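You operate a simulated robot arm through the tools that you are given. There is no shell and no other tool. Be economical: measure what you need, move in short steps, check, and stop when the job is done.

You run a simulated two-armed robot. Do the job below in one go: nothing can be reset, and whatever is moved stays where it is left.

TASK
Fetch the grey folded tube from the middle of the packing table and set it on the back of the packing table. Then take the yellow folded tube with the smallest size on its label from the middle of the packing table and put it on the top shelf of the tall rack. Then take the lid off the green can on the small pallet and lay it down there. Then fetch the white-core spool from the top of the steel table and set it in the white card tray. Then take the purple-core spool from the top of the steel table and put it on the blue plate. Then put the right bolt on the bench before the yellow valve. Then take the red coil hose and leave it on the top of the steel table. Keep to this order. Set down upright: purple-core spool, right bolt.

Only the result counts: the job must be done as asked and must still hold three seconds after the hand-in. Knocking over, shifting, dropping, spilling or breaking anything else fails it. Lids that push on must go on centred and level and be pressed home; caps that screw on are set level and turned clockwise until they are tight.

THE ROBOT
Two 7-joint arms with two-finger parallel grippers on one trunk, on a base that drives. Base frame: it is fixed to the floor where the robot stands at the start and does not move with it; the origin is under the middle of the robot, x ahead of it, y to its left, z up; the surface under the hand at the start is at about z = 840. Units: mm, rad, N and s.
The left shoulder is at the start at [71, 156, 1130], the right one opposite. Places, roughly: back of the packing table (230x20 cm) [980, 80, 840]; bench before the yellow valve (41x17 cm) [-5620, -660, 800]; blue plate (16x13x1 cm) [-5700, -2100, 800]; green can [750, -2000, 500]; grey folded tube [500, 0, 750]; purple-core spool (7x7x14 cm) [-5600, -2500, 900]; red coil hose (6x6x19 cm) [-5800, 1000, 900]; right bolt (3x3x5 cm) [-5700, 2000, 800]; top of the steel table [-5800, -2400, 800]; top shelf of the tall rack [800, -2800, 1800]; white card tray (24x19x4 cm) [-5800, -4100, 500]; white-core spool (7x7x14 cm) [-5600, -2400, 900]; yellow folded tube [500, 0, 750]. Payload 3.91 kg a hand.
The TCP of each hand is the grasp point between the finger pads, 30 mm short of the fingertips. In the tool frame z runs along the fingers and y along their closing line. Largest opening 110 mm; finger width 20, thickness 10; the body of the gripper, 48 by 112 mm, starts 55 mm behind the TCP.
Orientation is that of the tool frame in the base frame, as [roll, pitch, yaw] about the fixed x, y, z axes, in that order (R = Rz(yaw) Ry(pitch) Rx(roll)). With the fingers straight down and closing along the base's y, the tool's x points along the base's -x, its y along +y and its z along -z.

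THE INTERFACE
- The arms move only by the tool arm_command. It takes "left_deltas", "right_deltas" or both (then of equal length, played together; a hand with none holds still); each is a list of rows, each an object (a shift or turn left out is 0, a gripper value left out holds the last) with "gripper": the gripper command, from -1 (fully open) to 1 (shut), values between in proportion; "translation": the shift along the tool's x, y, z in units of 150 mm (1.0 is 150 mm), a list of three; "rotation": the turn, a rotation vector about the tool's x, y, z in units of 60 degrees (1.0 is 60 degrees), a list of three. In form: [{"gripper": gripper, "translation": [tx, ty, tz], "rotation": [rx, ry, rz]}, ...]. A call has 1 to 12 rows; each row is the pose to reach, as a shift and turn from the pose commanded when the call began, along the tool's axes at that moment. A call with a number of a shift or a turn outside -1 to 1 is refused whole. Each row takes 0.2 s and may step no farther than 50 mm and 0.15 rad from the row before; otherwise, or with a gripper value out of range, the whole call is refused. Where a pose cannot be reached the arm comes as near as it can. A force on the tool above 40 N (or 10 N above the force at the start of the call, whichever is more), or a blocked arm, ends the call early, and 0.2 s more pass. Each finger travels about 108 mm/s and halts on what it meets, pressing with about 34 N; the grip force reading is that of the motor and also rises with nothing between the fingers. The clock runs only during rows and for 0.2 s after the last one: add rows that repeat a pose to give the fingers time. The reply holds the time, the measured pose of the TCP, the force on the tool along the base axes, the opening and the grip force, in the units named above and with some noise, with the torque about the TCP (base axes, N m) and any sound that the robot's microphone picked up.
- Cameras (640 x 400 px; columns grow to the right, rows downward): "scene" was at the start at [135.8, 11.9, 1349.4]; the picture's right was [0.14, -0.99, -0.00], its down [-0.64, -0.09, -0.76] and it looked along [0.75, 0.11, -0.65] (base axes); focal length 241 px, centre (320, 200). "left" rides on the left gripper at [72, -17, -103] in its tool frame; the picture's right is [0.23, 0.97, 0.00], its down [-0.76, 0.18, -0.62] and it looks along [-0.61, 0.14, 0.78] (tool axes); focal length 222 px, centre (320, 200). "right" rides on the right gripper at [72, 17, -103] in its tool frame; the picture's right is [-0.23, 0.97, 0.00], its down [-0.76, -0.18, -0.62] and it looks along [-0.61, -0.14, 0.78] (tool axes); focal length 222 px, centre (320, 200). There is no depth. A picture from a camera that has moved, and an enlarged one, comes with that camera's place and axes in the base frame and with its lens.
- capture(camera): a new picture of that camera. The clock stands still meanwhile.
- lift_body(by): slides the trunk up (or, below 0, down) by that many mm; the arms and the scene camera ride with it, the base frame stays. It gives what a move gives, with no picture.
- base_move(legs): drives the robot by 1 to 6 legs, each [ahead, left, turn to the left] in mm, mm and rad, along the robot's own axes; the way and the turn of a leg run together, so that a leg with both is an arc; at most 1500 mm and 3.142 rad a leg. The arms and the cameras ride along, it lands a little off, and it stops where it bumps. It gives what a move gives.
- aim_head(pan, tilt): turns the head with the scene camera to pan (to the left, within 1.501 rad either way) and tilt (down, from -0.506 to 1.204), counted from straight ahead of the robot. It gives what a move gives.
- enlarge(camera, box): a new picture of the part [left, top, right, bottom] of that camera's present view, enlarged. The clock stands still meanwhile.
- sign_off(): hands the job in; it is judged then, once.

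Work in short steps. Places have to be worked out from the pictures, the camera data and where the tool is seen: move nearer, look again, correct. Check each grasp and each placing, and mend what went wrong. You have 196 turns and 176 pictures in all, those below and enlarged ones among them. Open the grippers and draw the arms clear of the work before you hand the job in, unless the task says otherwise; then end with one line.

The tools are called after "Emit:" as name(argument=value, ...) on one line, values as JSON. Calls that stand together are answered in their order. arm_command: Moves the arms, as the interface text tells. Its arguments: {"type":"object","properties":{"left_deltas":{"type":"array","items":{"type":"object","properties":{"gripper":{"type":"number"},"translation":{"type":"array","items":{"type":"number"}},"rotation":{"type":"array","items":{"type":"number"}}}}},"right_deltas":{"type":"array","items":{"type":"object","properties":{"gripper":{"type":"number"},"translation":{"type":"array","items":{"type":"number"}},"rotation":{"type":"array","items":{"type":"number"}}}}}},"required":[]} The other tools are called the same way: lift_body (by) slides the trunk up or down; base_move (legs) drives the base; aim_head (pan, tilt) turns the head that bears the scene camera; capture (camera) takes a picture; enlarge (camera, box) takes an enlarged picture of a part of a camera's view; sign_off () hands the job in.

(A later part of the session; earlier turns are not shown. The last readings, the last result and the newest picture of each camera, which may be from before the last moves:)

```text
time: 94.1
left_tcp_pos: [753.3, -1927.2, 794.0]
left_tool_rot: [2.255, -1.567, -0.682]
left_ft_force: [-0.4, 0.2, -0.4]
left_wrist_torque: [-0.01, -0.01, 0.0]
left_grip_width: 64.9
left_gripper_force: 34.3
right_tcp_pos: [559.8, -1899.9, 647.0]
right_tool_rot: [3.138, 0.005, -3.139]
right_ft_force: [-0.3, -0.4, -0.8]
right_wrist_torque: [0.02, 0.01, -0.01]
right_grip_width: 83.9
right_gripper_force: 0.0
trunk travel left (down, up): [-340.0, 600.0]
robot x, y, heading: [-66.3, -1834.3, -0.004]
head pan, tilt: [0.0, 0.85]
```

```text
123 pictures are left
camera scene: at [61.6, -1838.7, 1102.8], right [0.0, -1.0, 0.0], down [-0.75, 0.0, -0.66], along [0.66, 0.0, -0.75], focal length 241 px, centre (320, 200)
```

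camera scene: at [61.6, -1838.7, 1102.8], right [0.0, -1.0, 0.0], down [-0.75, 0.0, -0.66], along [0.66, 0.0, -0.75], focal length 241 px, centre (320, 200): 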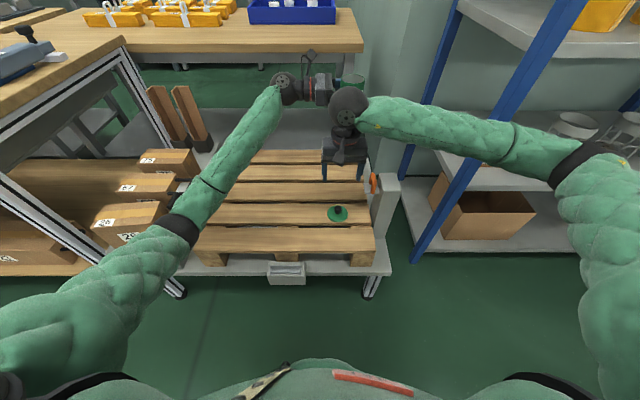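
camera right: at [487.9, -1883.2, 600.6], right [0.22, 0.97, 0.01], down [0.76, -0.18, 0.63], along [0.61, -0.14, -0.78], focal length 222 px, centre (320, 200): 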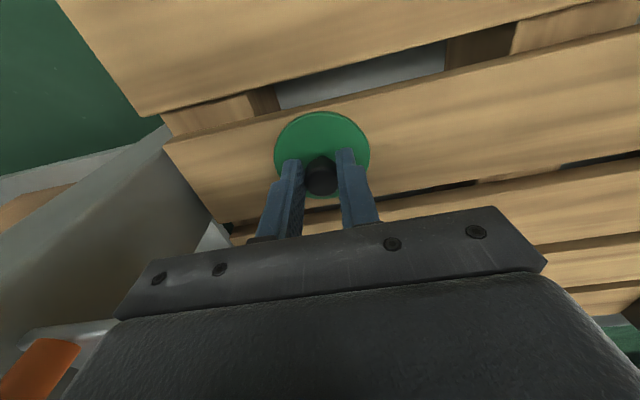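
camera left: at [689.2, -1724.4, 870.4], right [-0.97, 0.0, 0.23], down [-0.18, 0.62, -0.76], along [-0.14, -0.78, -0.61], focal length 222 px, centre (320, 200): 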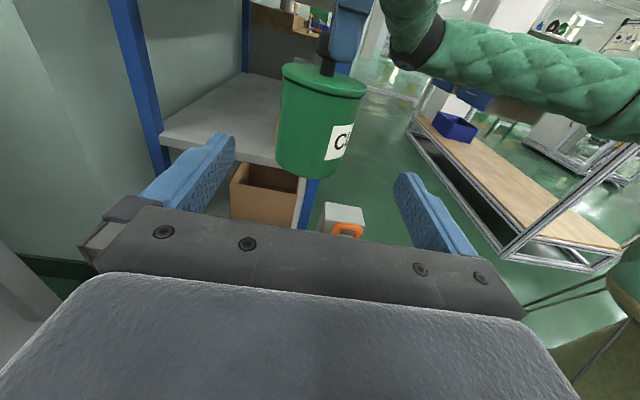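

Lid lies well. Raise right 300 and go over the can at (753,-1931).

Emit:
arm_command(right_deltas=[{"translation": [0, 0, -0.3]}, {"translation": [0, 0, -0.6]}, {"translation": [0, 0, -0.9]}, {"translation": [0, 0, -1.0]}])

Emit:
arm_command(right_deltas=[{"translation": [0, 0, -0.3]}, {"translation": [0, 0, -0.6]}, {"translation": [0, 0, -0.9]}, {"translation": [-0.2, 0, -1.0]}, {"translation": [-0.5, 0, -1.0]}, {"translation": [-0.8, 0, -1.0]}, {"translation": [-1.0, 0, -1.0]}])

Emit:
arm_command(right_deltas=[{"translation": [-0.28, -0.22, 0]}, {"translation": [-0.28, -0.22, 0]}])

Emit:
capture(camera="right")

Emit:
aim_head(pan=0, tilt=0.5)

Emit:
enlarge(camera="scene", box=[240, 60, 440, 210])

```text
time: 95.1
left_tcp_pos: [753.9, -1927.5, 793.4]
left_tool_rot: [2.237, -1.568, -0.663]
left_ft_force: [-0.8, 1.1, 0.0]
left_wrist_torque: [-0.01, 0.03, 0.0]
left_grip_width: 64.8
left_gripper_force: 34.0
right_tcp_pos: [559.8, -1898.5, 797.1]
right_tool_rot: [3.139, 0.002, -3.135]
right_ft_force: [-0.2, -1.0, -0.2]
right_wrist_torque: [-0.02, 0.04, -0.03]
right_grip_width: 84.2
right_gripper_force: 0.0
trunk travel left (down, up): [-340.0, 600.0]
robot x, y, heading: [-70.3, -1835.5, -0.005]
head pan, tilt: [0.0, 0.85]
```

```text
time: 96.7
left_tcp_pos: [753.0, -1928.4, 793.4]
left_tool_rot: [2.194, -1.569, -0.618]
left_ft_force: [0.1, -0.3, 0.3]
left_wrist_torque: [0.01, 0.02, -0.03]
left_grip_width: 64.6
left_gripper_force: 34.0
right_tcp_pos: [709.4, -1899.6, 946.0]
right_tool_rot: [3.139, 0.005, -3.137]
right_ft_force: [-0.8, 1.0, -0.3]
right_wrist_torque: [-0.01, 0.02, -0.04]
right_grip_width: 84.1
right_gripper_force: 0.0
trunk travel left (down, up): [-340.0, 600.0]
robot x, y, heading: [-70.8, -1837.5, -0.001]
head pan, tilt: [0.0, 0.85]
```

```text
refused: row 1 steps farther than a row can; nothing moved
```

```text
122 pictures are left
camera right: at [636.7, -1883.0, 1048.4], right [0.22, 0.97, 0.0], down [0.76, -0.18, 0.63], along [0.61, -0.14, -0.78], focal length 222 px, centre (320, 200)
```

right: 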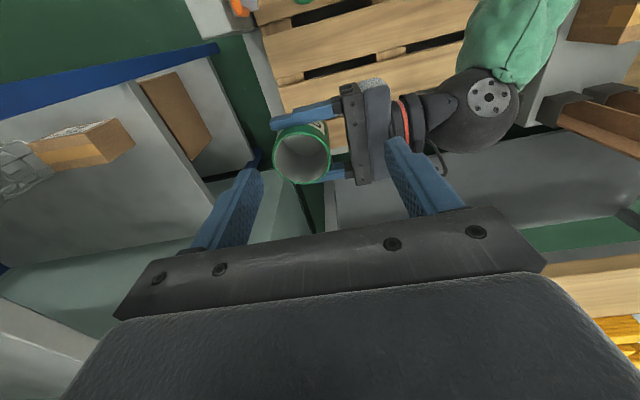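

```text
time: 97.5
left_tcp_pos: [753.5, -1928.6, 794.4]
left_tool_rot: [2.22, -1.568, -0.644]
left_ft_force: [0.5, -0.3, 0.0]
left_wrist_torque: [0.0, 0.0, 0.03]
left_grip_width: 64.6
left_gripper_force: 34.2
right_tcp_pos: [709.6, -1898.4, 945.9]
right_tool_rot: [3.138, 0.005, -3.137]
right_ft_force: [0.5, -1.0, 0.2]
right_wrist_torque: [-0.03, -0.01, 0.0]
right_grip_width: 83.9
right_gripper_force: 0.1
trunk travel left (down, up): [-340.0, 600.0]
robot x, y, heading: [-72.5, -1838.3, 0.0]
head pan, tilt: [0.0, 0.499]
```

```text
2.67 times, centred on (340, 135) of scene
camera zoom: at [74.7, -1838.7, 1132.7], right [0.0, -1.0, 0.0], down [-0.48, 0.0, -0.88], along [0.88, 0.0, -0.48], focal length 642 px, centre (267, 373)
```

zoom: 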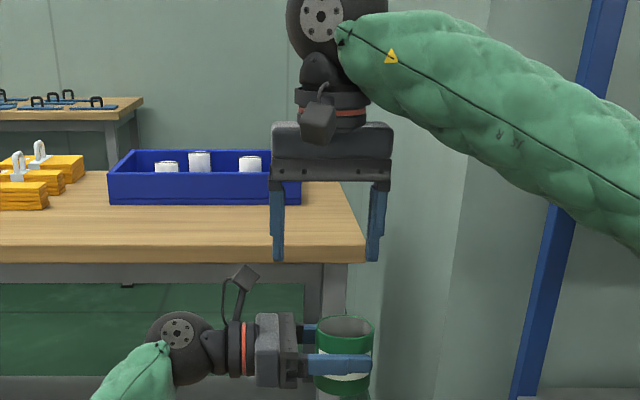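

I go over the can (two rows), narrowing to 80 mm, and down to just above the rim.

Emit:
arm_command(right_deltas=[{"translation": [-0.14, -0.1, 0], "gripper": -0.45}, {"translation": [-0.26, -0.21, 0]}, {"translation": [-0.26, -0.21, 0.25]}, {"translation": [-0.26, -0.21, 0.43]}])

Emit:
capture(camera="right")

Emit:
enlarge(camera="scene", box=[280, 110, 420, 210])

```text
time: 98.5
left_tcp_pos: [753.5, -1928.1, 793.4]
left_tool_rot: [2.21, -1.568, -0.635]
left_ft_force: [0.1, -0.5, 0.9]
left_wrist_torque: [0.01, -0.02, -0.04]
left_grip_width: 64.5
left_gripper_force: 33.8
right_tcp_pos: [748.4, -1931.2, 884.1]
right_tool_rot: [3.138, 0.005, -3.135]
right_ft_force: [-1.1, -0.2, 0.1]
right_wrist_torque: [0.01, -0.01, 0.02]
right_grip_width: 80.0
right_gripper_force: 0.1
trunk travel left (down, up): [-340.0, 600.0]
robot x, y, heading: [-70.9, -1839.8, -0.003]
head pan, tilt: [0.0, 0.499]
```

```text
120 pictures are left
camera right: at [675.3, -1914.9, 986.4], right [0.22, 0.97, 0.0], down [0.76, -0.18, 0.63], along [0.61, -0.14, -0.78], focal length 222 px, centre (320, 200)
```

right: 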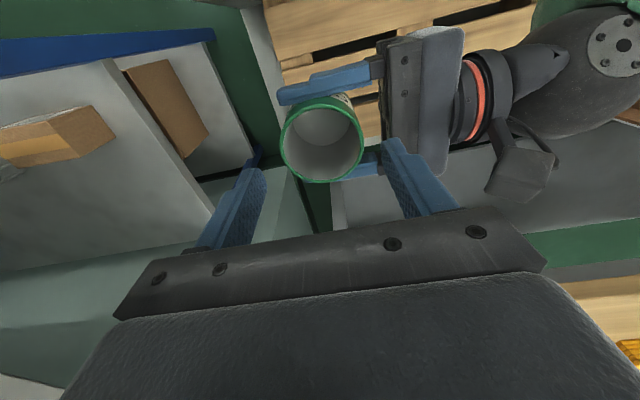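

```text
4.00 times, centred on (350, 160) of scene
camera zoom: at [74.9, -1838.8, 1132.8], right [0.0, -1.0, 0.0], down [-0.48, 0.0, -0.88], along [0.88, 0.0, -0.48], focal length 964 px, centre (200, 360)
```

zoom: 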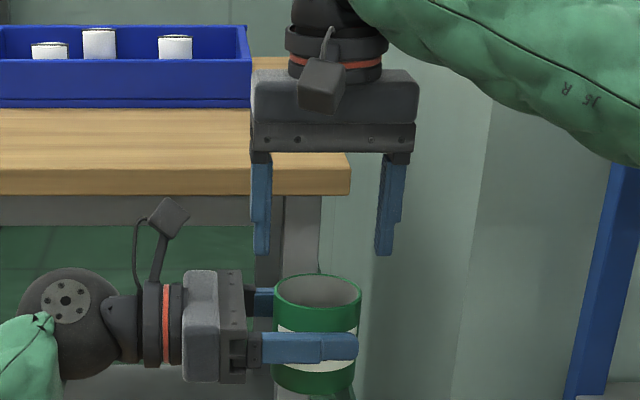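

Margins check out: can centre y -1931, palm face y -1874. Descend 62 mm and close the right hand.

Emit:
arm_command(right_deltas=[{"translation": [-0.03, 0, 0.2]}, {"translation": [-0.03, 0, 0.35]}, {"translation": [-0.03, 0, 0.42]}, {"translation": [-0.03, 0, 0.42], "gripper": 1}, {"translation": [-0.03, 0, 0.42], "gripper": 1}])

Emit:
enlarge(camera="scene", box=[280, 110, 420, 210])

```text
time: 99.7
left_tcp_pos: [752.0, -1928.7, 793.0]
left_tool_rot: [2.171, -1.567, -0.597]
left_ft_force: [4.0, -12.2, -0.8]
left_wrist_torque: [-0.03, -0.02, -0.39]
left_grip_width: 64.5
left_gripper_force: 33.8
right_tcp_pos: [753.3, -1930.6, 819.4]
right_tool_rot: [3.138, 0.005, -3.137]
right_ft_force: [-3.4, 12.5, 0.1]
right_wrist_torque: [0.36, 0.13, 0.43]
right_grip_width: 67.2
right_gripper_force: 33.7
trunk travel left (down, up): [-340.0, 600.0]
robot x, y, heading: [-68.0, -1836.1, 0.002]
head pan, tilt: [0.0, 0.499]
```

```text
4.00 times, centred on (350, 160) of scene
camera zoom: at [74.7, -1838.7, 1132.8], right [0.0, -1.0, 0.0], down [-0.48, 0.0, -0.88], along [0.88, 0.0, -0.48], focal length 964 px, centre (200, 360)
```

zoom: 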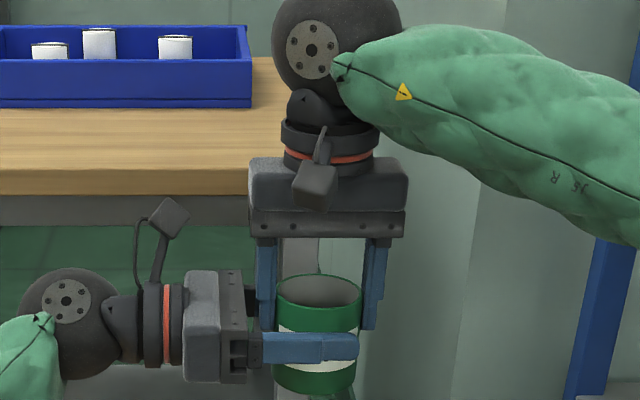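

Right holds the can (67 mm). Open the left and withdraw it 150 mm.

Emit:
arm_command(left_deltas=[{"gripper": -1}, {"gripper": -1}, {"gripper": -1}, {"translation": [0, 0, -0.3]}, {"translation": [0, 0, -0.6]}, {"translation": [0, 0, -0.9]}, {"translation": [0, 0, -1.0]}])

Emit:
enlarge(camera="scene", box=[240, 60, 440, 210])

```text
time: 101.5
left_tcp_pos: [741.9, -1839.8, 807.2]
left_tool_rot: [-0.47, -1.553, 1.981]
left_ft_force: [-0.2, -1.0, 0.4]
left_wrist_torque: [0.01, -0.01, -0.02]
left_grip_width: 110.4
left_gripper_force: 0.1
right_tcp_pos: [743.7, -1959.0, 827.1]
right_tool_rot: [3.135, 0.013, 3.127]
right_ft_force: [-0.6, 0.7, -0.7]
right_wrist_torque: [0.01, -0.03, 0.01]
right_grip_width: 67.4
right_gripper_force: 34.5
trunk travel left (down, up): [-340.0, 600.0]
robot x, y, heading: [-67.0, -1845.7, -0.03]
head pan, tilt: [0.0, 0.499]
stopped in row 7 (left hand): the arm was blocked; the commanded pose is now the measured one
```

```text
2.67 times, centred on (340, 135) of scene
camera zoom: at [68.9, -1855.2, 1135.6], right [-0.03, -1.0, -0.01], down [-0.47, 0.02, -0.88], along [0.88, -0.03, -0.47], focal length 642 px, centre (267, 373)
```

zoom: 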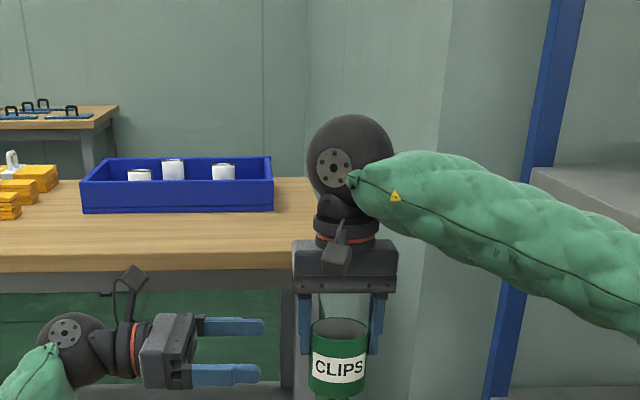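

The left arm was blocked on withdrawing, twisting the robot slightly. I look at what it touched.

Emit:
aim_head(pan=0.5, tilt=0.75)

Emit:
capture(camera="scene")

```text
time: 102.4
left_tcp_pos: [742.9, -1841.4, 803.5]
left_tool_rot: [-0.479, -1.559, 1.986]
left_ft_force: [0.5, 0.0, 0.2]
left_wrist_torque: [-0.01, 0.0, 0.01]
left_grip_width: 109.9
left_gripper_force: 0.0
right_tcp_pos: [744.1, -1961.1, 825.6]
right_tool_rot: [3.131, 0.013, 3.127]
right_ft_force: [-0.5, 0.2, -0.6]
right_wrist_torque: [0.01, -0.03, -0.02]
right_grip_width: 67.3
right_gripper_force: 34.5
trunk travel left (down, up): [-340.0, 600.0]
robot x, y, heading: [-66.9, -1845.4, -0.03]
head pan, tilt: [0.499, 0.75]
```

```text
116 pictures are left
camera scene: at [52.0, -1817.1, 1112.5], right [0.45, -0.89, 0.0], down [-0.6, -0.3, -0.74], along [0.66, 0.33, -0.67], focal length 241 px, centre (320, 200)
```

scene: 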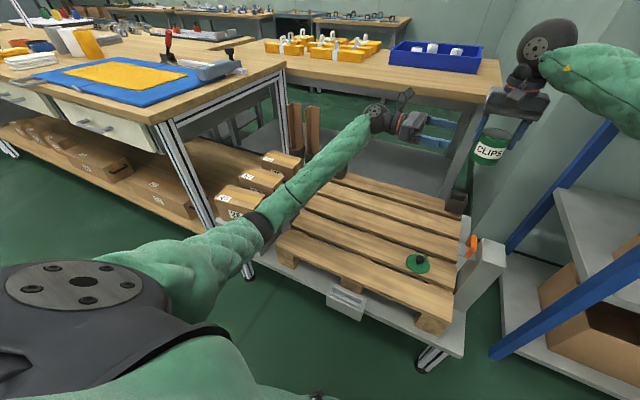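

Emit:
enlarge(camera="scene", box=[190, 80, 430, 240])

```text
2.50 times, centred on (310, 160) of scene
camera zoom: at [52.0, -1817.1, 1112.5], right [0.45, -0.89, 0.0], down [-0.6, -0.3, -0.74], along [0.66, 0.33, -0.67], focal length 602 px, centre (345, 300)
```

zoom: 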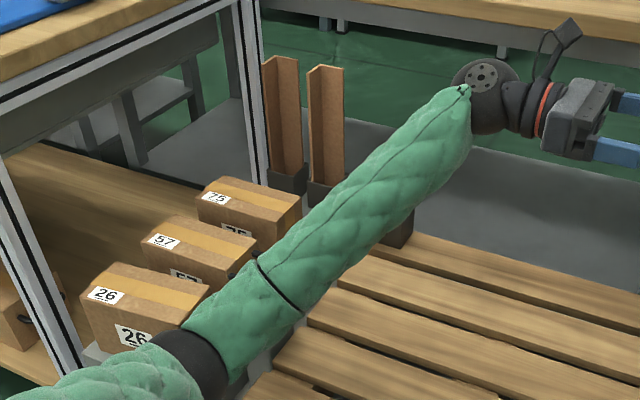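

The forearm lies beside the boxes. I raise the trunk straight up to free it, then compare the boxes with before.

Emit:
lift_body(by=200)

Emit:
aim_head(pan=0.03, tilt=0.85)

Emit:
capture(camera="scene")

```text
time: 104.6
left_tcp_pos: [750.0, -1832.8, 996.0]
left_tool_rot: [0.164, -1.552, 1.35]
left_ft_force: [0.6, 0.7, 0.0]
left_wrist_torque: [-0.01, -0.02, 0.0]
left_grip_width: 110.3
left_gripper_force: 0.0
right_tcp_pos: [750.8, -1955.6, 1019.4]
right_tool_rot: [3.139, 0.005, 3.128]
right_ft_force: [-0.7, -0.3, -1.3]
right_wrist_torque: [0.03, -0.03, 0.0]
right_grip_width: 67.3
right_gripper_force: 34.0
trunk travel left (down, up): [-540.0, 400.0]
robot x, y, heading: [-62.3, -1843.8, -0.033]
head pan, tilt: [0.499, 0.75]
```

```text
time: 105.5
left_tcp_pos: [749.2, -1832.5, 995.8]
left_tool_rot: [0.162, -1.551, 1.351]
left_ft_force: [0.4, -0.3, 0.3]
left_wrist_torque: [0.01, 0.0, -0.03]
left_grip_width: 110.0
left_gripper_force: 0.0
right_tcp_pos: [751.1, -1954.4, 1019.1]
right_tool_rot: [3.14, 0.005, 3.128]
right_ft_force: [-0.2, 0.6, -2.2]
right_wrist_torque: [0.01, -0.01, 0.03]
right_grip_width: 67.3
right_gripper_force: 33.6
trunk travel left (down, up): [-540.0, 400.0]
robot x, y, heading: [-65.9, -1845.0, -0.034]
head pan, tilt: [0.03, 0.85]
```

```text
114 pictures are left
camera scene: at [65.3, -1846.2, 1302.8], right [0.0, -1.0, 0.0], down [-0.75, 0.0, -0.66], along [0.66, 0.0, -0.75], focal length 241 px, centre (320, 200)
```

scene: 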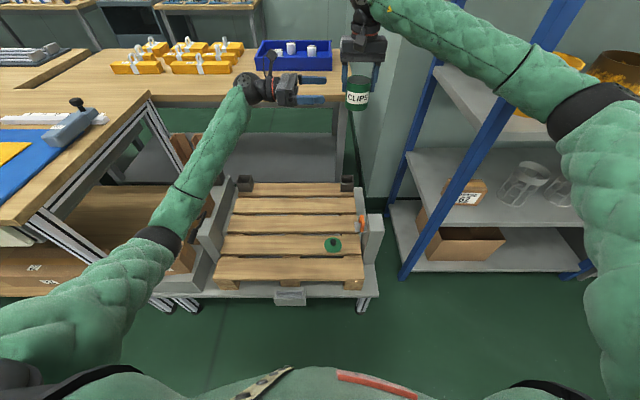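

I straighten the base and bring the left hand back to a raised, fingers-down pose in two calls.

Emit:
base_move(legs=[[0, 0, 0.034]])

Emit:
arm_command(left_deltas=[{"translation": [0.2, 0, -0.1], "rotation": [-0.0722, -0.0722, 0.0722]}, {"translation": [0.4, 0, -0.2], "rotation": [-0.1443, -0.1443, 0.1443]}, {"translation": [0.6, 0, -0.3], "rotation": [-0.2165, -0.2165, 0.2165]}, {"translation": [0.7, 0, -0.4], "rotation": [-0.2887, -0.2887, 0.2887]}, {"translation": [0.8, 0, -0.5], "rotation": [-0.3608, -0.3608, 0.3608]}, {"translation": [0.9, 0, -0.6], "rotation": [-0.433, -0.433, 0.433]}, {"translation": [1.0, 0, -0.7], "rotation": [-0.5052, -0.5052, 0.5052]}, {"translation": [1.0, 0, -0.8], "rotation": [-0.5774, -0.5774, 0.5774]}])

Emit:
arm_command(left_deltas=[{"rotation": [-0.0722, -0.0722, 0.0722]}, {"rotation": [-0.1443, -0.1443, 0.1443]}, {"rotation": [-0.2165, -0.2165, 0.2165]}, {"rotation": [-0.2887, -0.2887, 0.2887]}, {"rotation": [-0.3608, -0.3608, 0.3608]}, {"rotation": [-0.433, -0.433, 0.433]}, {"rotation": [-0.5052, -0.5052, 0.5052]}, {"rotation": [-0.5774, -0.5774, 0.5774]}])

Emit:
capture(camera="scene")

```text
time: 106.3
left_tcp_pos: [749.1, -1806.6, 995.2]
left_tool_rot: [0.172, -1.551, 1.374]
left_ft_force: [-0.3, 0.8, 0.7]
left_wrist_torque: [0.0, 0.04, 0.02]
left_grip_width: 110.0
left_gripper_force: 0.1
right_tcp_pos: [754.5, -1926.1, 1019.2]
right_tool_rot: [3.139, 0.004, -3.119]
right_ft_force: [0.4, 0.6, -1.2]
right_wrist_torque: [0.0, -0.04, 0.0]
right_grip_width: 67.4
right_gripper_force: 34.0
trunk travel left (down, up): [-540.0, 400.0]
robot x, y, heading: [-65.8, -1844.9, 0.003]
head pan, tilt: [0.03, 0.85]
```

```text
time: 108.1
left_tcp_pos: [752.5, -1682.9, 1144.5]
left_tool_rot: [-2.658, -0.739, -2.715]
left_ft_force: [0.4, -0.1, -0.2]
left_wrist_torque: [0.0, 0.03, -0.01]
left_grip_width: 110.2
left_gripper_force: 0.1
right_tcp_pos: [754.7, -1927.0, 1019.2]
right_tool_rot: [3.14, 0.004, -3.121]
right_ft_force: [-0.1, 0.2, -2.1]
right_wrist_torque: [0.01, -0.02, 0.0]
right_grip_width: 67.2
right_gripper_force: 33.7
trunk travel left (down, up): [-540.0, 400.0]
robot x, y, heading: [-63.1, -1845.9, 0.001]
head pan, tilt: [0.03, 0.85]
```

```text
time: 109.9
left_tcp_pos: [751.9, -1682.9, 1143.5]
left_tool_rot: [-3.124, -0.001, 3.118]
left_ft_force: [0.0, -0.5, -1.2]
left_wrist_torque: [0.02, 0.02, -0.02]
left_grip_width: 110.0
left_gripper_force: 0.1
right_tcp_pos: [753.8, -1926.8, 1019.5]
right_tool_rot: [3.141, 0.003, -3.121]
right_ft_force: [0.8, -0.5, -0.3]
right_wrist_torque: [0.04, 0.0, -0.02]
right_grip_width: 67.2
right_gripper_force: 34.4
trunk travel left (down, up): [-540.0, 400.0]
robot x, y, heading: [-63.1, -1845.4, 0.001]
head pan, tilt: [0.03, 0.85]
```

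```text
113 pictures are left
camera scene: at [65.3, -1842.3, 1302.8], right [0.03, -1.0, 0.0], down [-0.75, -0.02, -0.66], along [0.66, 0.02, -0.75], focal length 241 px, centre (320, 200)
```

scene: 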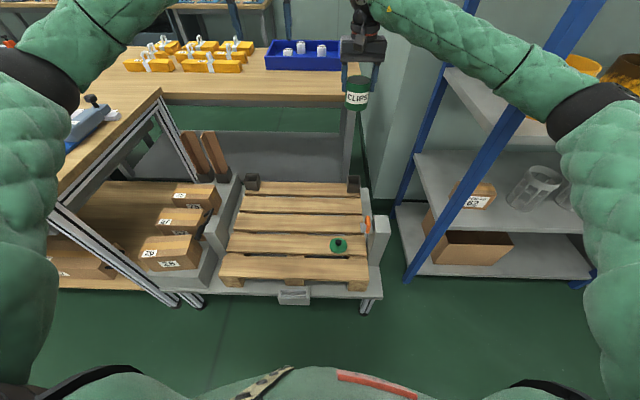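

Emit:
enlarge(camera="scene", box=[120, 120, 280, 300])

```text
2.22 times, centred on (200, 210) of scene
camera zoom: at [65.3, -1842.3, 1302.8], right [0.03, -1.0, 0.0], down [-0.75, -0.02, -0.66], along [0.66, 0.02, -0.75], focal length 535 px, centre (587, 178)
```

zoom: 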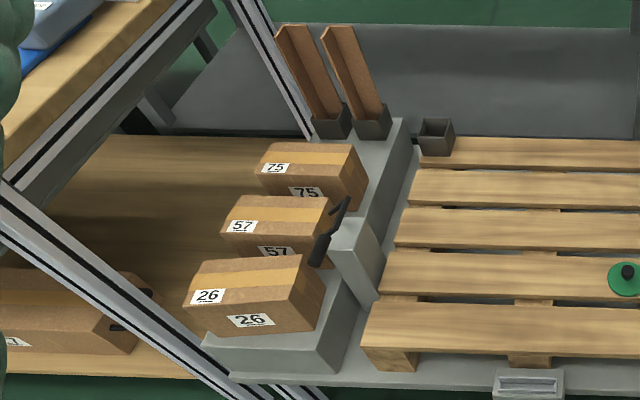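

Boxes look unmoved. Now the can goes back to its place at (670,-1931): back 84 mm, then down in steps.

Emit:
arm_command(right_deltas=[{"translation": [0.28, -0.02, 0.1]}, {"translation": [0.56, -0.03, 0.3]}, {"translation": [0.56, -0.03, 0.6]}, {"translation": [0.56, -0.03, 0.9]}, {"translation": [0.56, -0.03, 1.0]}])

Emit:
arm_command(right_deltas=[{"translation": [0, 0, 0.3]}, {"translation": [0, 0, 0.6]}, {"translation": [0, 0, 0.9]}, {"translation": [0, 0, 1.0]}])

Emit:
arm_command(right_deltas=[{"translation": [0, 0, 0.3]}, {"translation": [0, 0, 0.6]}, {"translation": [0, 0, 0.8]}, {"translation": [0, 0, 0.9]}])

Emit:
enlarge(camera="scene", box=[260, 160, 420, 280])

```text
refused: row 2 steps farther than a row can; nothing moved
```

```text
time: 110.9
left_tcp_pos: [752.0, -1683.3, 1143.2]
left_tool_rot: [-3.121, -0.004, 3.118]
left_ft_force: [-0.3, 0.1, 0.8]
left_wrist_torque: [0.02, 0.02, 0.02]
left_grip_width: 109.8
left_gripper_force: 0.1
right_tcp_pos: [754.3, -1928.1, 868.9]
right_tool_rot: [3.137, 0.003, -3.121]
right_ft_force: [-0.4, 0.0, -1.7]
right_wrist_torque: [0.03, 0.02, -0.02]
right_grip_width: 67.2
right_gripper_force: 34.0
trunk travel left (down, up): [-540.0, 400.0]
robot x, y, heading: [-60.7, -1846.4, 0.002]
head pan, tilt: [0.03, 0.85]
```

```text
time: 111.9
left_tcp_pos: [753.1, -1682.6, 1142.6]
left_tool_rot: [-3.123, -0.003, 3.117]
left_ft_force: [0.9, 0.1, 0.1]
left_wrist_torque: [-0.01, 0.01, -0.01]
left_grip_width: 110.1
left_gripper_force: 0.0
right_tcp_pos: [755.1, -1925.3, 733.2]
right_tool_rot: [3.14, 0.005, -3.122]
right_ft_force: [-0.2, -0.9, -1.1]
right_wrist_torque: [0.0, 0.01, 0.0]
right_grip_width: 67.4
right_gripper_force: 33.8
trunk travel left (down, up): [-540.0, 400.0]
robot x, y, heading: [-64.6, -1843.0, 0.003]
head pan, tilt: [0.03, 0.85]
```

```text
3.33 times, centred on (340, 220) of scene
camera zoom: at [65.6, -1842.1, 1302.8], right [0.03, -1.0, 0.0], down [-0.75, -0.02, -0.66], along [0.66, 0.02, -0.75], focal length 803 px, centre (253, 133)
```

zoom: 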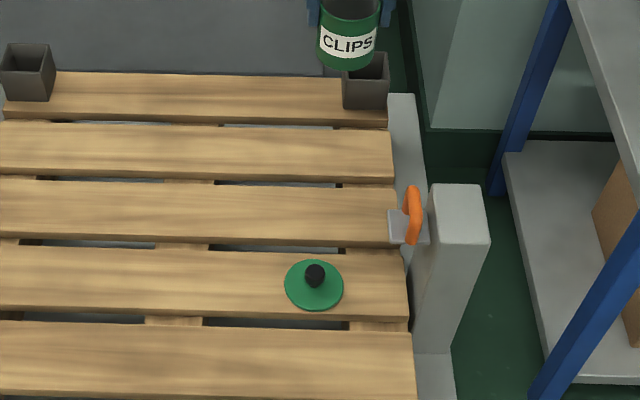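

Now back 89 mm to x≈666 in two rows and down toward the slat.

Emit:
arm_command(right_deltas=[{"translation": [0.3, -0.02, 0]}, {"translation": [0.59, -0.04, 0]}, {"translation": [0.59, -0.04, 0.3]}, {"translation": [0.59, -0.04, 0.6]}, {"translation": [0.59, -0.04, 0.9]}, {"translation": [0.59, -0.04, 1.0]}])

Emit:
arm_command(right_deltas=[{"translation": [0, 0, 0.15]}, {"translation": [0, 0, 0.25]}])

Emit:
enlarge(camera="scene", box=[260, 160, 420, 280])

Emit:
capture(camera="right")

```text
time: 113.3
left_tcp_pos: [752.7, -1682.6, 1143.3]
left_tool_rot: [-3.123, -0.004, 3.119]
left_ft_force: [0.0, 0.0, 0.1]
left_wrist_torque: [0.02, -0.04, 0.02]
left_grip_width: 110.1
left_gripper_force: 0.0
right_tcp_pos: [669.9, -1935.0, 581.6]
right_tool_rot: [3.14, 0.006, -3.124]
right_ft_force: [0.2, 0.2, -1.1]
right_wrist_torque: [0.01, -0.03, -0.03]
right_grip_width: 67.3
right_gripper_force: 34.0
trunk travel left (down, up): [-540.0, 400.0]
robot x, y, heading: [-65.6, -1845.9, 0.003]
head pan, tilt: [0.03, 0.85]
```

```text
time: 113.9
left_tcp_pos: [751.2, -1683.0, 1144.7]
left_tool_rot: [-3.123, -0.004, 3.116]
left_ft_force: [-0.3, 0.6, -0.2]
left_wrist_torque: [-0.03, 0.01, -0.01]
left_grip_width: 110.2
left_gripper_force: 0.1
right_tcp_pos: [667.2, -1933.6, 545.1]
right_tool_rot: [3.141, 0.005, -3.12]
right_ft_force: [0.6, 0.1, -1.0]
right_wrist_torque: [0.02, -0.02, 0.02]
right_grip_width: 67.4
right_gripper_force: 33.7
trunk travel left (down, up): [-540.0, 400.0]
robot x, y, heading: [-65.4, -1841.8, 0.002]
head pan, tilt: [0.03, 0.85]
```

```text
3.33 times, centred on (340, 220) of scene
camera zoom: at [65.6, -1842.1, 1302.8], right [0.03, -1.0, 0.0], down [-0.75, -0.02, -0.66], along [0.66, 0.02, -0.75], focal length 803 px, centre (253, 133)
```

zoom: 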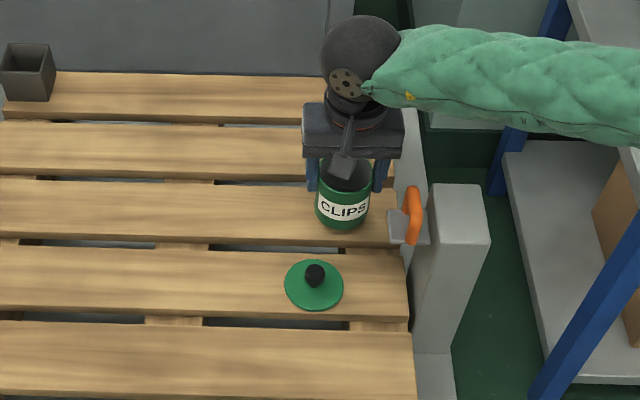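

```text
109 pictures are left
camera right: at [594.6, -1918.8, 647.7], right [0.21, 0.98, 0.0], down [0.76, -0.16, 0.63], along [0.61, -0.13, -0.78], focal length 222 px, centre (320, 200)
```

right: 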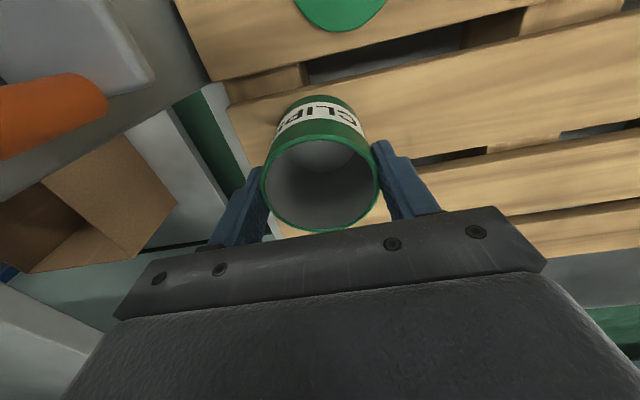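

Lower to contact (expected TCP ≈517) in small steps.

Emit:
arm_command(right_deltas=[{"translation": [0, 0, 0.1]}, {"translation": [0, 0, 0.14]}, {"translation": [0, 0, 0.17]}, {"translation": [0, 0, 0.19]}, {"translation": [0, 0, 0.19]}])

Emit:
enlarge(camera="scene", box=[290, 180, 390, 255])

```text
time: 115.1
left_tcp_pos: [750.4, -1682.2, 1146.7]
left_tool_rot: [-3.122, -0.001, 3.118]
left_ft_force: [-0.6, 0.4, 0.0]
left_wrist_torque: [0.02, 0.02, -0.02]
left_grip_width: 110.1
left_gripper_force: 0.1
right_tcp_pos: [668.3, -1932.6, 519.6]
right_tool_rot: [3.138, 0.008, -3.121]
right_ft_force: [3.1, -2.4, 25.5]
right_wrist_torque: [-0.52, -0.2, 0.12]
right_grip_width: 67.4
right_gripper_force: 34.4
trunk travel left (down, up): [-540.0, 400.0]
robot x, y, heading: [-69.4, -1843.3, 0.008]
head pan, tilt: [0.03, 0.85]
```

```text
5.33 times, centred on (340, 218) of scene
camera zoom: at [63.6, -1841.9, 1303.2], right [0.03, -1.0, 0.0], down [-0.75, -0.02, -0.66], along [0.66, 0.02, -0.75], focal length 1285 px, centre (213, 107)
```

zoom: 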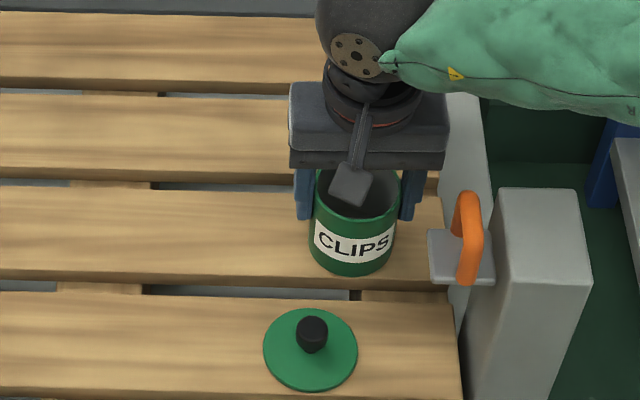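

Contact at 25 N with the can on the slat. I open modestly to 84 mm and rise.

Emit:
arm_command(right_deltas=[{"translation": [0, 0, -0.01], "gripper": -0.53}, {"translation": [0, 0, -0.01], "gripper": -0.53}, {"translation": [0, 0, -0.3]}, {"translation": [0, 0, -0.6]}, {"translation": [0, 0, -0.9]}, {"translation": [0, 0, -1.0]}])

Emit:
arm_command(right_deltas=[{"translation": [0, 0, -0.3]}, {"translation": [0, 0, -0.6]}, {"translation": [0, 0, -0.9]}, {"translation": [0, 0, -1.0]}])

Emit:
enlarge(camera="scene", box=[260, 160, 420, 280])

```text
time: 116.5
left_tcp_pos: [752.1, -1683.5, 1143.1]
left_tool_rot: [-3.124, -0.004, 3.117]
left_ft_force: [0.0, -0.3, 0.5]
left_wrist_torque: [-0.04, 0.0, -0.05]
left_grip_width: 110.0
left_gripper_force: 0.1
right_tcp_pos: [667.4, -1934.0, 665.5]
right_tool_rot: [3.136, 0.003, -3.122]
right_ft_force: [0.6, -0.6, 0.4]
right_wrist_torque: [-0.04, -0.01, 0.02]
right_grip_width: 84.2
right_gripper_force: 0.1
trunk travel left (down, up): [-540.0, 400.0]
robot x, y, heading: [-66.6, -1844.9, 0.0]
head pan, tilt: [0.03, 0.85]
```

```text
time: 117.5
left_tcp_pos: [752.6, -1683.1, 1144.5]
left_tool_rot: [-3.122, -0.003, 3.118]
left_ft_force: [-0.2, 0.7, 0.1]
left_wrist_torque: [0.01, 0.0, 0.01]
left_grip_width: 110.1
left_gripper_force: 0.1
right_tcp_pos: [666.4, -1933.4, 819.5]
right_tool_rot: [3.14, 0.006, -3.123]
right_ft_force: [-0.2, -0.4, -0.1]
right_wrist_torque: [-0.01, 0.0, 0.02]
right_grip_width: 83.9
right_gripper_force: 0.0
trunk travel left (down, up): [-540.0, 400.0]
robot x, y, heading: [-65.5, -1844.1, 0.003]
head pan, tilt: [0.03, 0.85]
```

```text
3.33 times, centred on (340, 220) of scene
camera zoom: at [65.7, -1842.1, 1302.7], right [0.03, -1.0, 0.0], down [-0.75, -0.02, -0.66], along [0.66, 0.02, -0.75], focal length 803 px, centre (253, 133)
```

zoom: 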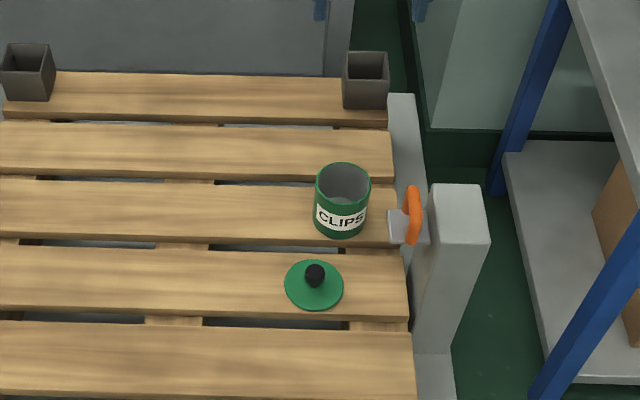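

The can stands upright with its lid beside it. Next the far side; I raise the right arm, back off, and look around toward -x.

Emit:
arm_command(right_deltas=[{"translation": [0, -0.2, -0.3], "gripper": -1}, {"translation": [0, -0.4, -0.6]}, {"translation": [0, -0.6, -0.8]}, {"translation": [0, -0.8, -1.0]}])

Emit:
arm_command(right_deltas=[{"translation": [0, -0.2, -0.3]}, {"translation": [0, -0.4, -0.6]}, {"translation": [0, -0.6, -0.8]}, {"translation": [0, -0.8, -1.0]}])

Emit:
base_move(legs=[[-450, 200, 0]])

Emit:
aim_head(pan=1.5, tilt=0.2)

Emit:
base_move(legs=[[0, 0, 1.57]])

Emit:
capture(camera="scene")

```text
refused: row 1 steps farther than a row can; nothing moved
```

```text
refused: row 1 steps farther than a row can; nothing moved
```

```text
time: 120.4
left_tcp_pos: [303.4, -1476.8, 1143.6]
left_tool_rot: [-3.121, -0.004, 3.121]
left_ft_force: [-0.9, 0.4, 0.2]
left_wrist_torque: [-0.01, 0.0, 0.04]
left_grip_width: 110.0
left_gripper_force: 0.0
right_tcp_pos: [217.5, -1730.4, 818.1]
right_tool_rot: [3.139, 0.006, -3.118]
right_ft_force: [0.1, 0.4, 0.9]
right_wrist_torque: [0.03, -0.02, 0.01]
right_grip_width: 84.1
right_gripper_force: 0.1
trunk travel left (down, up): [-540.0, 400.0]
robot x, y, heading: [-513.9, -1642.6, 0.002]
head pan, tilt: [0.03, 0.85]
```

```text
time: 122.0
left_tcp_pos: [302.5, -1478.6, 1144.1]
left_tool_rot: [-3.123, -0.004, 3.122]
left_ft_force: [0.4, 0.1, -0.3]
left_wrist_torque: [-0.01, 0.03, -0.02]
left_grip_width: 109.9
left_gripper_force: 0.1
right_tcp_pos: [217.2, -1729.9, 818.6]
right_tool_rot: [3.141, 0.003, -3.119]
right_ft_force: [-0.3, -0.9, -0.3]
right_wrist_torque: [0.04, 0.0, -0.02]
right_grip_width: 84.2
right_gripper_force: 0.0
trunk travel left (down, up): [-540.0, 400.0]
robot x, y, heading: [-512.0, -1642.2, 0.008]
head pan, tilt: [1.499, 0.201]
```

```text
time: 126.2
left_tcp_pos: [-673.4, -825.6, 1145.4]
left_tool_rot: [-3.122, -0.003, -1.597]
left_ft_force: [-0.1, -0.3, -0.7]
left_wrist_torque: [0.01, 0.0, 0.03]
left_grip_width: 110.2
left_gripper_force: 0.0
right_tcp_pos: [-424.2, -911.8, 818.2]
right_tool_rot: [3.139, 0.003, -1.553]
right_ft_force: [0.1, -0.2, 0.0]
right_wrist_torque: [0.02, -0.01, -0.02]
right_grip_width: 84.3
right_gripper_force: 0.1
trunk travel left (down, up): [-540.0, 400.0]
robot x, y, heading: [-510.9, -1639.7, 1.572]
head pan, tilt: [1.499, 0.201]
```

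```text
106 pictures are left
camera scene: at [-605.7, -1584.9, 1360.5], right [0.07, 1.0, 0.0], down [0.2, -0.01, -0.98], along [-0.98, 0.07, -0.2], focal length 241 px, centre (320, 200)
```

scene: 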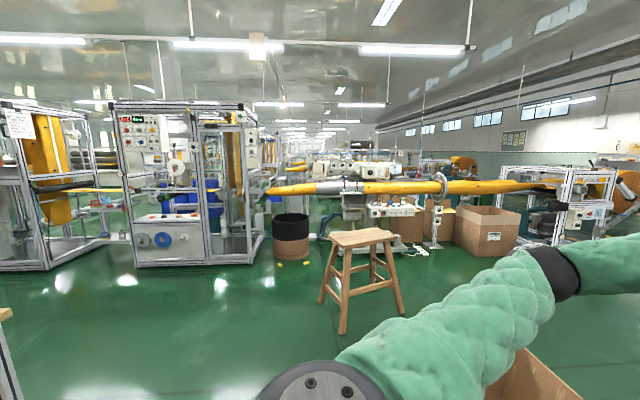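

I'm lucky with clearance. I raise the trunk for height, turn to face -x, and survey for a route.

Emit:
lift_body(by=400)

Emit:
base_move(legs=[[0, 0, 1.57]])

Emit:
aim_head(pan=0.5, tilt=0.25)

Emit:
capture(camera="scene")

Emit:
aim_head(pan=-0.6, tilt=0.25)

Emit:
capture(camera="scene")

```text
time: 130.0
left_tcp_pos: [-673.7, -825.4, 1543.4]
left_tool_rot: [-3.122, -0.003, -1.595]
left_ft_force: [1.1, 0.1, 0.1]
left_wrist_torque: [0.0, 0.02, 0.0]
left_grip_width: 110.0
left_gripper_force: 0.1
right_tcp_pos: [-423.7, -911.7, 1218.9]
right_tool_rot: [3.141, 0.003, -1.552]
right_ft_force: [-0.9, 0.6, 0.8]
right_wrist_torque: [-0.01, 0.02, 0.04]
right_grip_width: 84.5
right_gripper_force: 0.0
trunk travel left (down, up): [-940.0, 0.0]
robot x, y, heading: [-512.3, -1642.1, 1.57]
head pan, tilt: [1.499, 0.201]
```

```text
time: 134.3
left_tcp_pos: [-1327.2, -1818.0, 1545.1]
left_tool_rot: [-3.121, -0.004, -0.006]
left_ft_force: [-0.1, 0.2, -0.2]
left_wrist_torque: [0.0, 0.01, 0.02]
left_grip_width: 110.0
left_gripper_force: 0.0
right_tcp_pos: [-1247.0, -1566.4, 1220.1]
right_tool_rot: [3.14, 0.005, 0.037]
right_ft_force: [-0.3, -0.1, 0.5]
right_wrist_torque: [0.02, -0.02, -0.01]
right_grip_width: 83.9
right_gripper_force: 0.0
trunk travel left (down, up): [-940.0, 0.0]
robot x, y, heading: [-513.0, -1641.6, -3.12]
head pan, tilt: [1.499, 0.201]
```

```text
time: 135.6
left_tcp_pos: [-1327.2, -1817.5, 1543.8]
left_tool_rot: [-3.123, -0.004, -0.008]
left_ft_force: [-0.3, 0.4, -0.8]
left_wrist_torque: [-0.02, 0.0, -0.03]
left_grip_width: 109.8
left_gripper_force: 0.0
right_tcp_pos: [-1246.8, -1566.0, 1219.3]
right_tool_rot: [3.139, 0.005, 0.04]
right_ft_force: [-0.8, -0.4, 0.5]
right_wrist_torque: [0.06, 0.01, -0.02]
right_grip_width: 84.3
right_gripper_force: 0.0
trunk travel left (down, up): [-940.0, 0.0]
robot x, y, heading: [-510.5, -1639.2, -3.122]
head pan, tilt: [0.499, 0.25]
```

```text
105 pictures are left
camera scene: at [-644.6, -1689.9, 1755.9], right [-0.5, 0.87, 0.0], down [0.21, 0.12, -0.97], along [-0.84, -0.48, -0.25], focal length 241 px, centre (320, 200)
```

scene: 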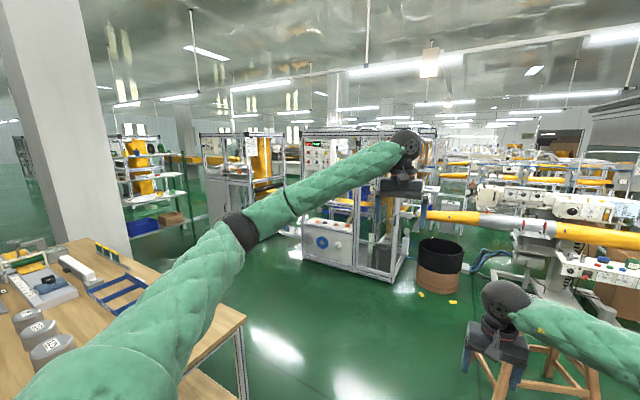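

```text
time: 136.9
left_tcp_pos: [-1327.6, -1817.3, 1544.1]
left_tool_rot: [-3.123, -0.002, -0.006]
left_ft_force: [0.2, -0.6, 0.3]
left_wrist_torque: [-0.02, 0.02, 0.02]
left_grip_width: 109.9
left_gripper_force: 0.0
right_tcp_pos: [-1246.4, -1565.5, 1218.8]
right_tool_rot: [3.139, 0.003, 0.036]
right_ft_force: [-0.3, 0.6, 0.0]
right_wrist_torque: [-0.02, 0.01, 0.01]
right_grip_width: 84.4
right_gripper_force: 0.1
trunk travel left (down, up): [-940.0, 0.0]
robot x, y, heading: [-513.0, -1640.3, -3.119]
head pan, tilt: [-0.6, 0.25]
```

```text
104 pictures are left
camera scene: at [-641.7, -1592.3, 1755.9], right [0.55, 0.84, 0.0], down [0.21, -0.14, -0.97], along [-0.81, 0.53, -0.25], focal length 241 px, centre (320, 200)
```

scene: 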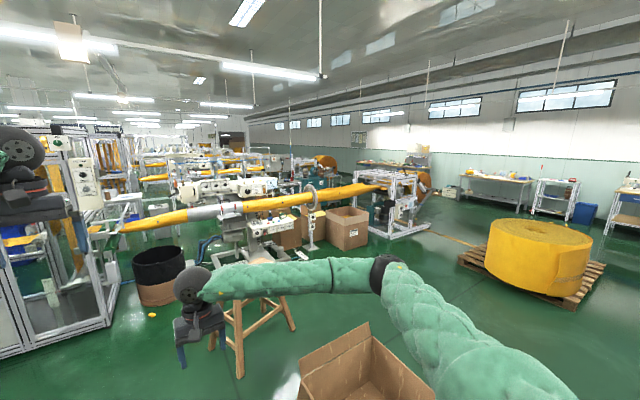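

I survey more closely for gaps between the machines.

Emit:
enlarge(camera="scene", box=[0, 120, 460, 310])

Emit:
aim_head(pan=0.9, tilt=0.2)

Emit:
capture(camera="scene")

```text
1.39 times, centred on (230, 215) of scene
camera zoom: at [-641.7, -1592.3, 1755.9], right [0.55, 0.84, 0.0], down [0.21, -0.14, -0.97], along [-0.81, 0.53, -0.25], focal length 335 px, centre (445, 179)
```

zoom: 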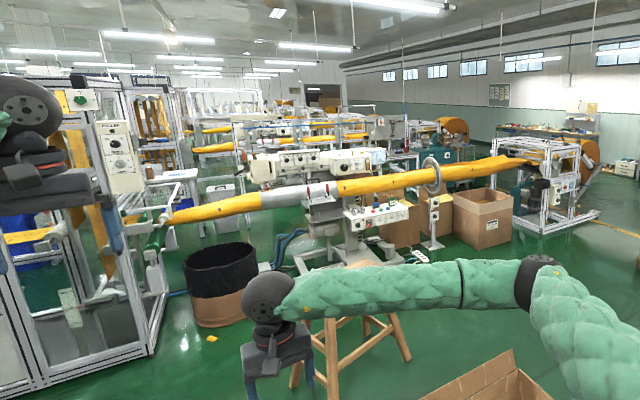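

```text
time: 138.5
left_tcp_pos: [-1328.0, -1818.7, 1544.7]
left_tool_rot: [-3.122, -0.004, -0.008]
left_ft_force: [-0.1, -0.1, -0.1]
left_wrist_torque: [0.01, -0.03, -0.01]
left_grip_width: 109.9
left_gripper_force: 0.2
right_tcp_pos: [-1246.2, -1565.3, 1219.0]
right_tool_rot: [3.141, 0.003, 0.036]
right_ft_force: [-0.3, 0.2, 0.7]
right_wrist_torque: [0.01, 0.01, 0.0]
right_grip_width: 84.3
right_gripper_force: 0.0
trunk travel left (down, up): [-940.0, 0.0]
robot x, y, heading: [-512.4, -1642.8, -3.12]
head pan, tilt: [0.901, 0.201]
```

```text
102 pictures are left
camera scene: at [-620.0, -1717.5, 1760.5], right [-0.8, 0.61, 0.0], down [0.12, 0.16, -0.98], along [-0.59, -0.78, -0.2], focal length 241 px, centre (320, 200)
```

scene: 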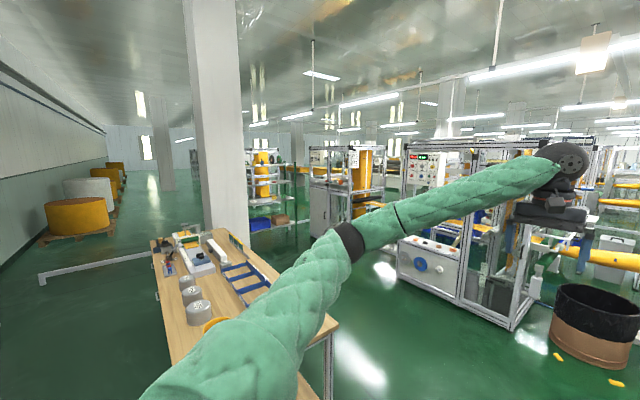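

The process line along x≈-3400 blocks the way; its +y end (about y 2500) seems the way round. I turn to face +y and drive up the aisle, then look.

Emit:
base_move(legs=[[0, 0, -1.59], [1500, -100, 0], [1300, 0, 0]])

Emit:
aim_head(pan=0.35, tilt=0.3)

Emit:
capture(camera="scene")

Emit:
aim_head(pan=1.3, tilt=0.2)

Emit:
capture(camera="scene")

```text
refused: leg 2 is longer than a leg can be; nothing moved
```

```text
time: 139.5
left_tcp_pos: [-1328.7, -1818.1, 1543.7]
left_tool_rot: [-3.122, -0.002, -0.006]
left_ft_force: [-1.3, 0.3, -0.1]
left_wrist_torque: [-0.01, -0.01, 0.01]
left_grip_width: 110.0
left_gripper_force: 0.0
right_tcp_pos: [-1246.5, -1565.5, 1217.7]
right_tool_rot: [3.141, 0.003, 0.037]
right_ft_force: [0.3, -0.1, -0.6]
right_wrist_torque: [-0.01, 0.0, 0.01]
right_grip_width: 84.1
right_gripper_force: 0.0
trunk travel left (down, up): [-940.0, 0.0]
robot x, y, heading: [-514.3, -1642.3, -3.124]
head pan, tilt: [0.351, 0.3]
```

```text
101 pictures are left
camera scene: at [-650.5, -1677.3, 1751.2], right [-0.36, 0.93, 0.0], down [0.28, 0.11, -0.96], along [-0.89, -0.35, -0.3], focal length 241 px, centre (320, 200)
```

scene: 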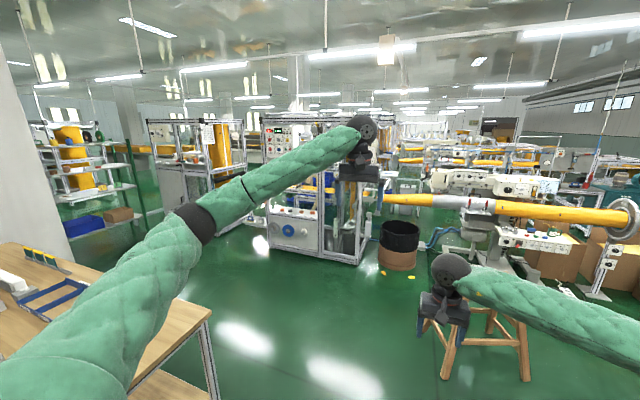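

```text
time: 140.7
left_tcp_pos: [-1328.2, -1818.3, 1544.4]
left_tool_rot: [-3.122, -0.004, -0.008]
left_ft_force: [0.3, -0.2, -1.2]
left_wrist_torque: [0.0, 0.04, 0.02]
left_grip_width: 110.2
left_gripper_force: 0.1
right_tcp_pos: [-1246.2, -1565.0, 1218.7]
right_tool_rot: [3.14, 0.003, 0.038]
right_ft_force: [0.0, -1.0, 0.0]
right_wrist_torque: [-0.03, 0.03, 0.0]
right_grip_width: 84.3
right_gripper_force: 0.0
trunk travel left (down, up): [-940.0, 0.0]
robot x, y, heading: [-512.4, -1641.4, -3.122]
head pan, tilt: [1.3, 0.201]
```

```text
100 pictures are left
camera scene: at [-586.7, -1733.7, 1760.5], right [-0.97, 0.25, 0.0], down [0.05, 0.19, -0.98], along [-0.24, -0.95, -0.2], focal length 241 px, centre (320, 200)
```

scene: 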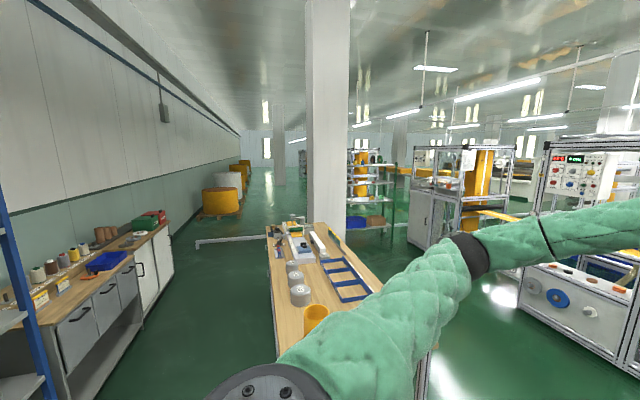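

Leg slightly too long was refused; I resend with shorter legs.

Emit:
base_move(legs=[[0, 0, -1.59], [1480, -80, 0], [1300, 0, 0]])

Emit:
aim_head(pan=0.5, tilt=0.25)

Emit:
capture(camera="scene")

```text
time: 158.0
left_tcp_pos: [-594.6, 1929.5, 1543.9]
left_tool_rot: [-3.123, -0.003, -1.588]
left_ft_force: [-0.3, 0.8, 0.2]
left_wrist_torque: [-0.01, 0.0, 0.01]
left_grip_width: 109.8
left_gripper_force: 0.0
right_tcp_pos: [-343.0, 1843.8, 1219.2]
right_tool_rot: [3.14, 0.004, -1.545]
right_ft_force: [-0.2, -0.1, 1.5]
right_wrist_torque: [0.01, -0.01, -0.02]
right_grip_width: 84.3
right_gripper_force: 0.1
trunk travel left (down, up): [-940.0, 0.0]
robot x, y, heading: [-426.5, 1114.9, 1.582]
head pan, tilt: [1.3, 0.201]
```

```text
time: 159.1
left_tcp_pos: [-594.5, 1929.3, 1543.9]
left_tool_rot: [-3.124, -0.004, -1.589]
left_ft_force: [0.1, 0.6, -0.4]
left_wrist_torque: [0.0, 0.02, 0.0]
left_grip_width: 109.9
left_gripper_force: 0.1
right_tcp_pos: [-343.2, 1843.9, 1220.0]
right_tool_rot: [3.14, 0.006, -1.544]
right_ft_force: [0.5, 0.0, -0.1]
right_wrist_torque: [0.01, 0.02, -0.02]
right_grip_width: 84.2
right_gripper_force: 0.0
trunk travel left (down, up): [-940.0, 0.0]
robot x, y, heading: [-430.0, 1114.6, 1.58]
head pan, tilt: [0.499, 0.25]
```

```text
99 pictures are left
camera scene: at [-473.4, 1245.8, 1756.0], right [0.87, 0.49, 0.0], down [0.12, -0.22, -0.97], along [-0.47, 0.85, -0.25], focal length 241 px, centre (320, 200)
```

scene: 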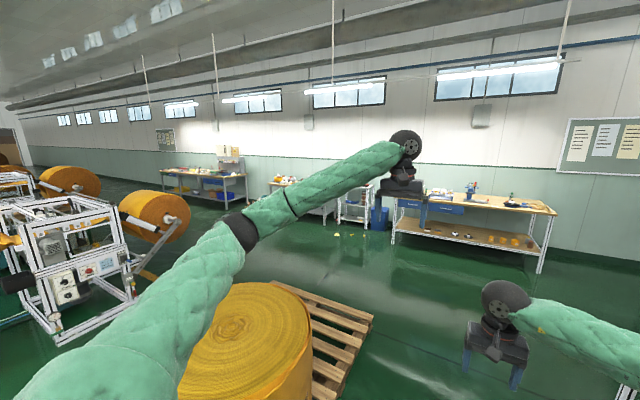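

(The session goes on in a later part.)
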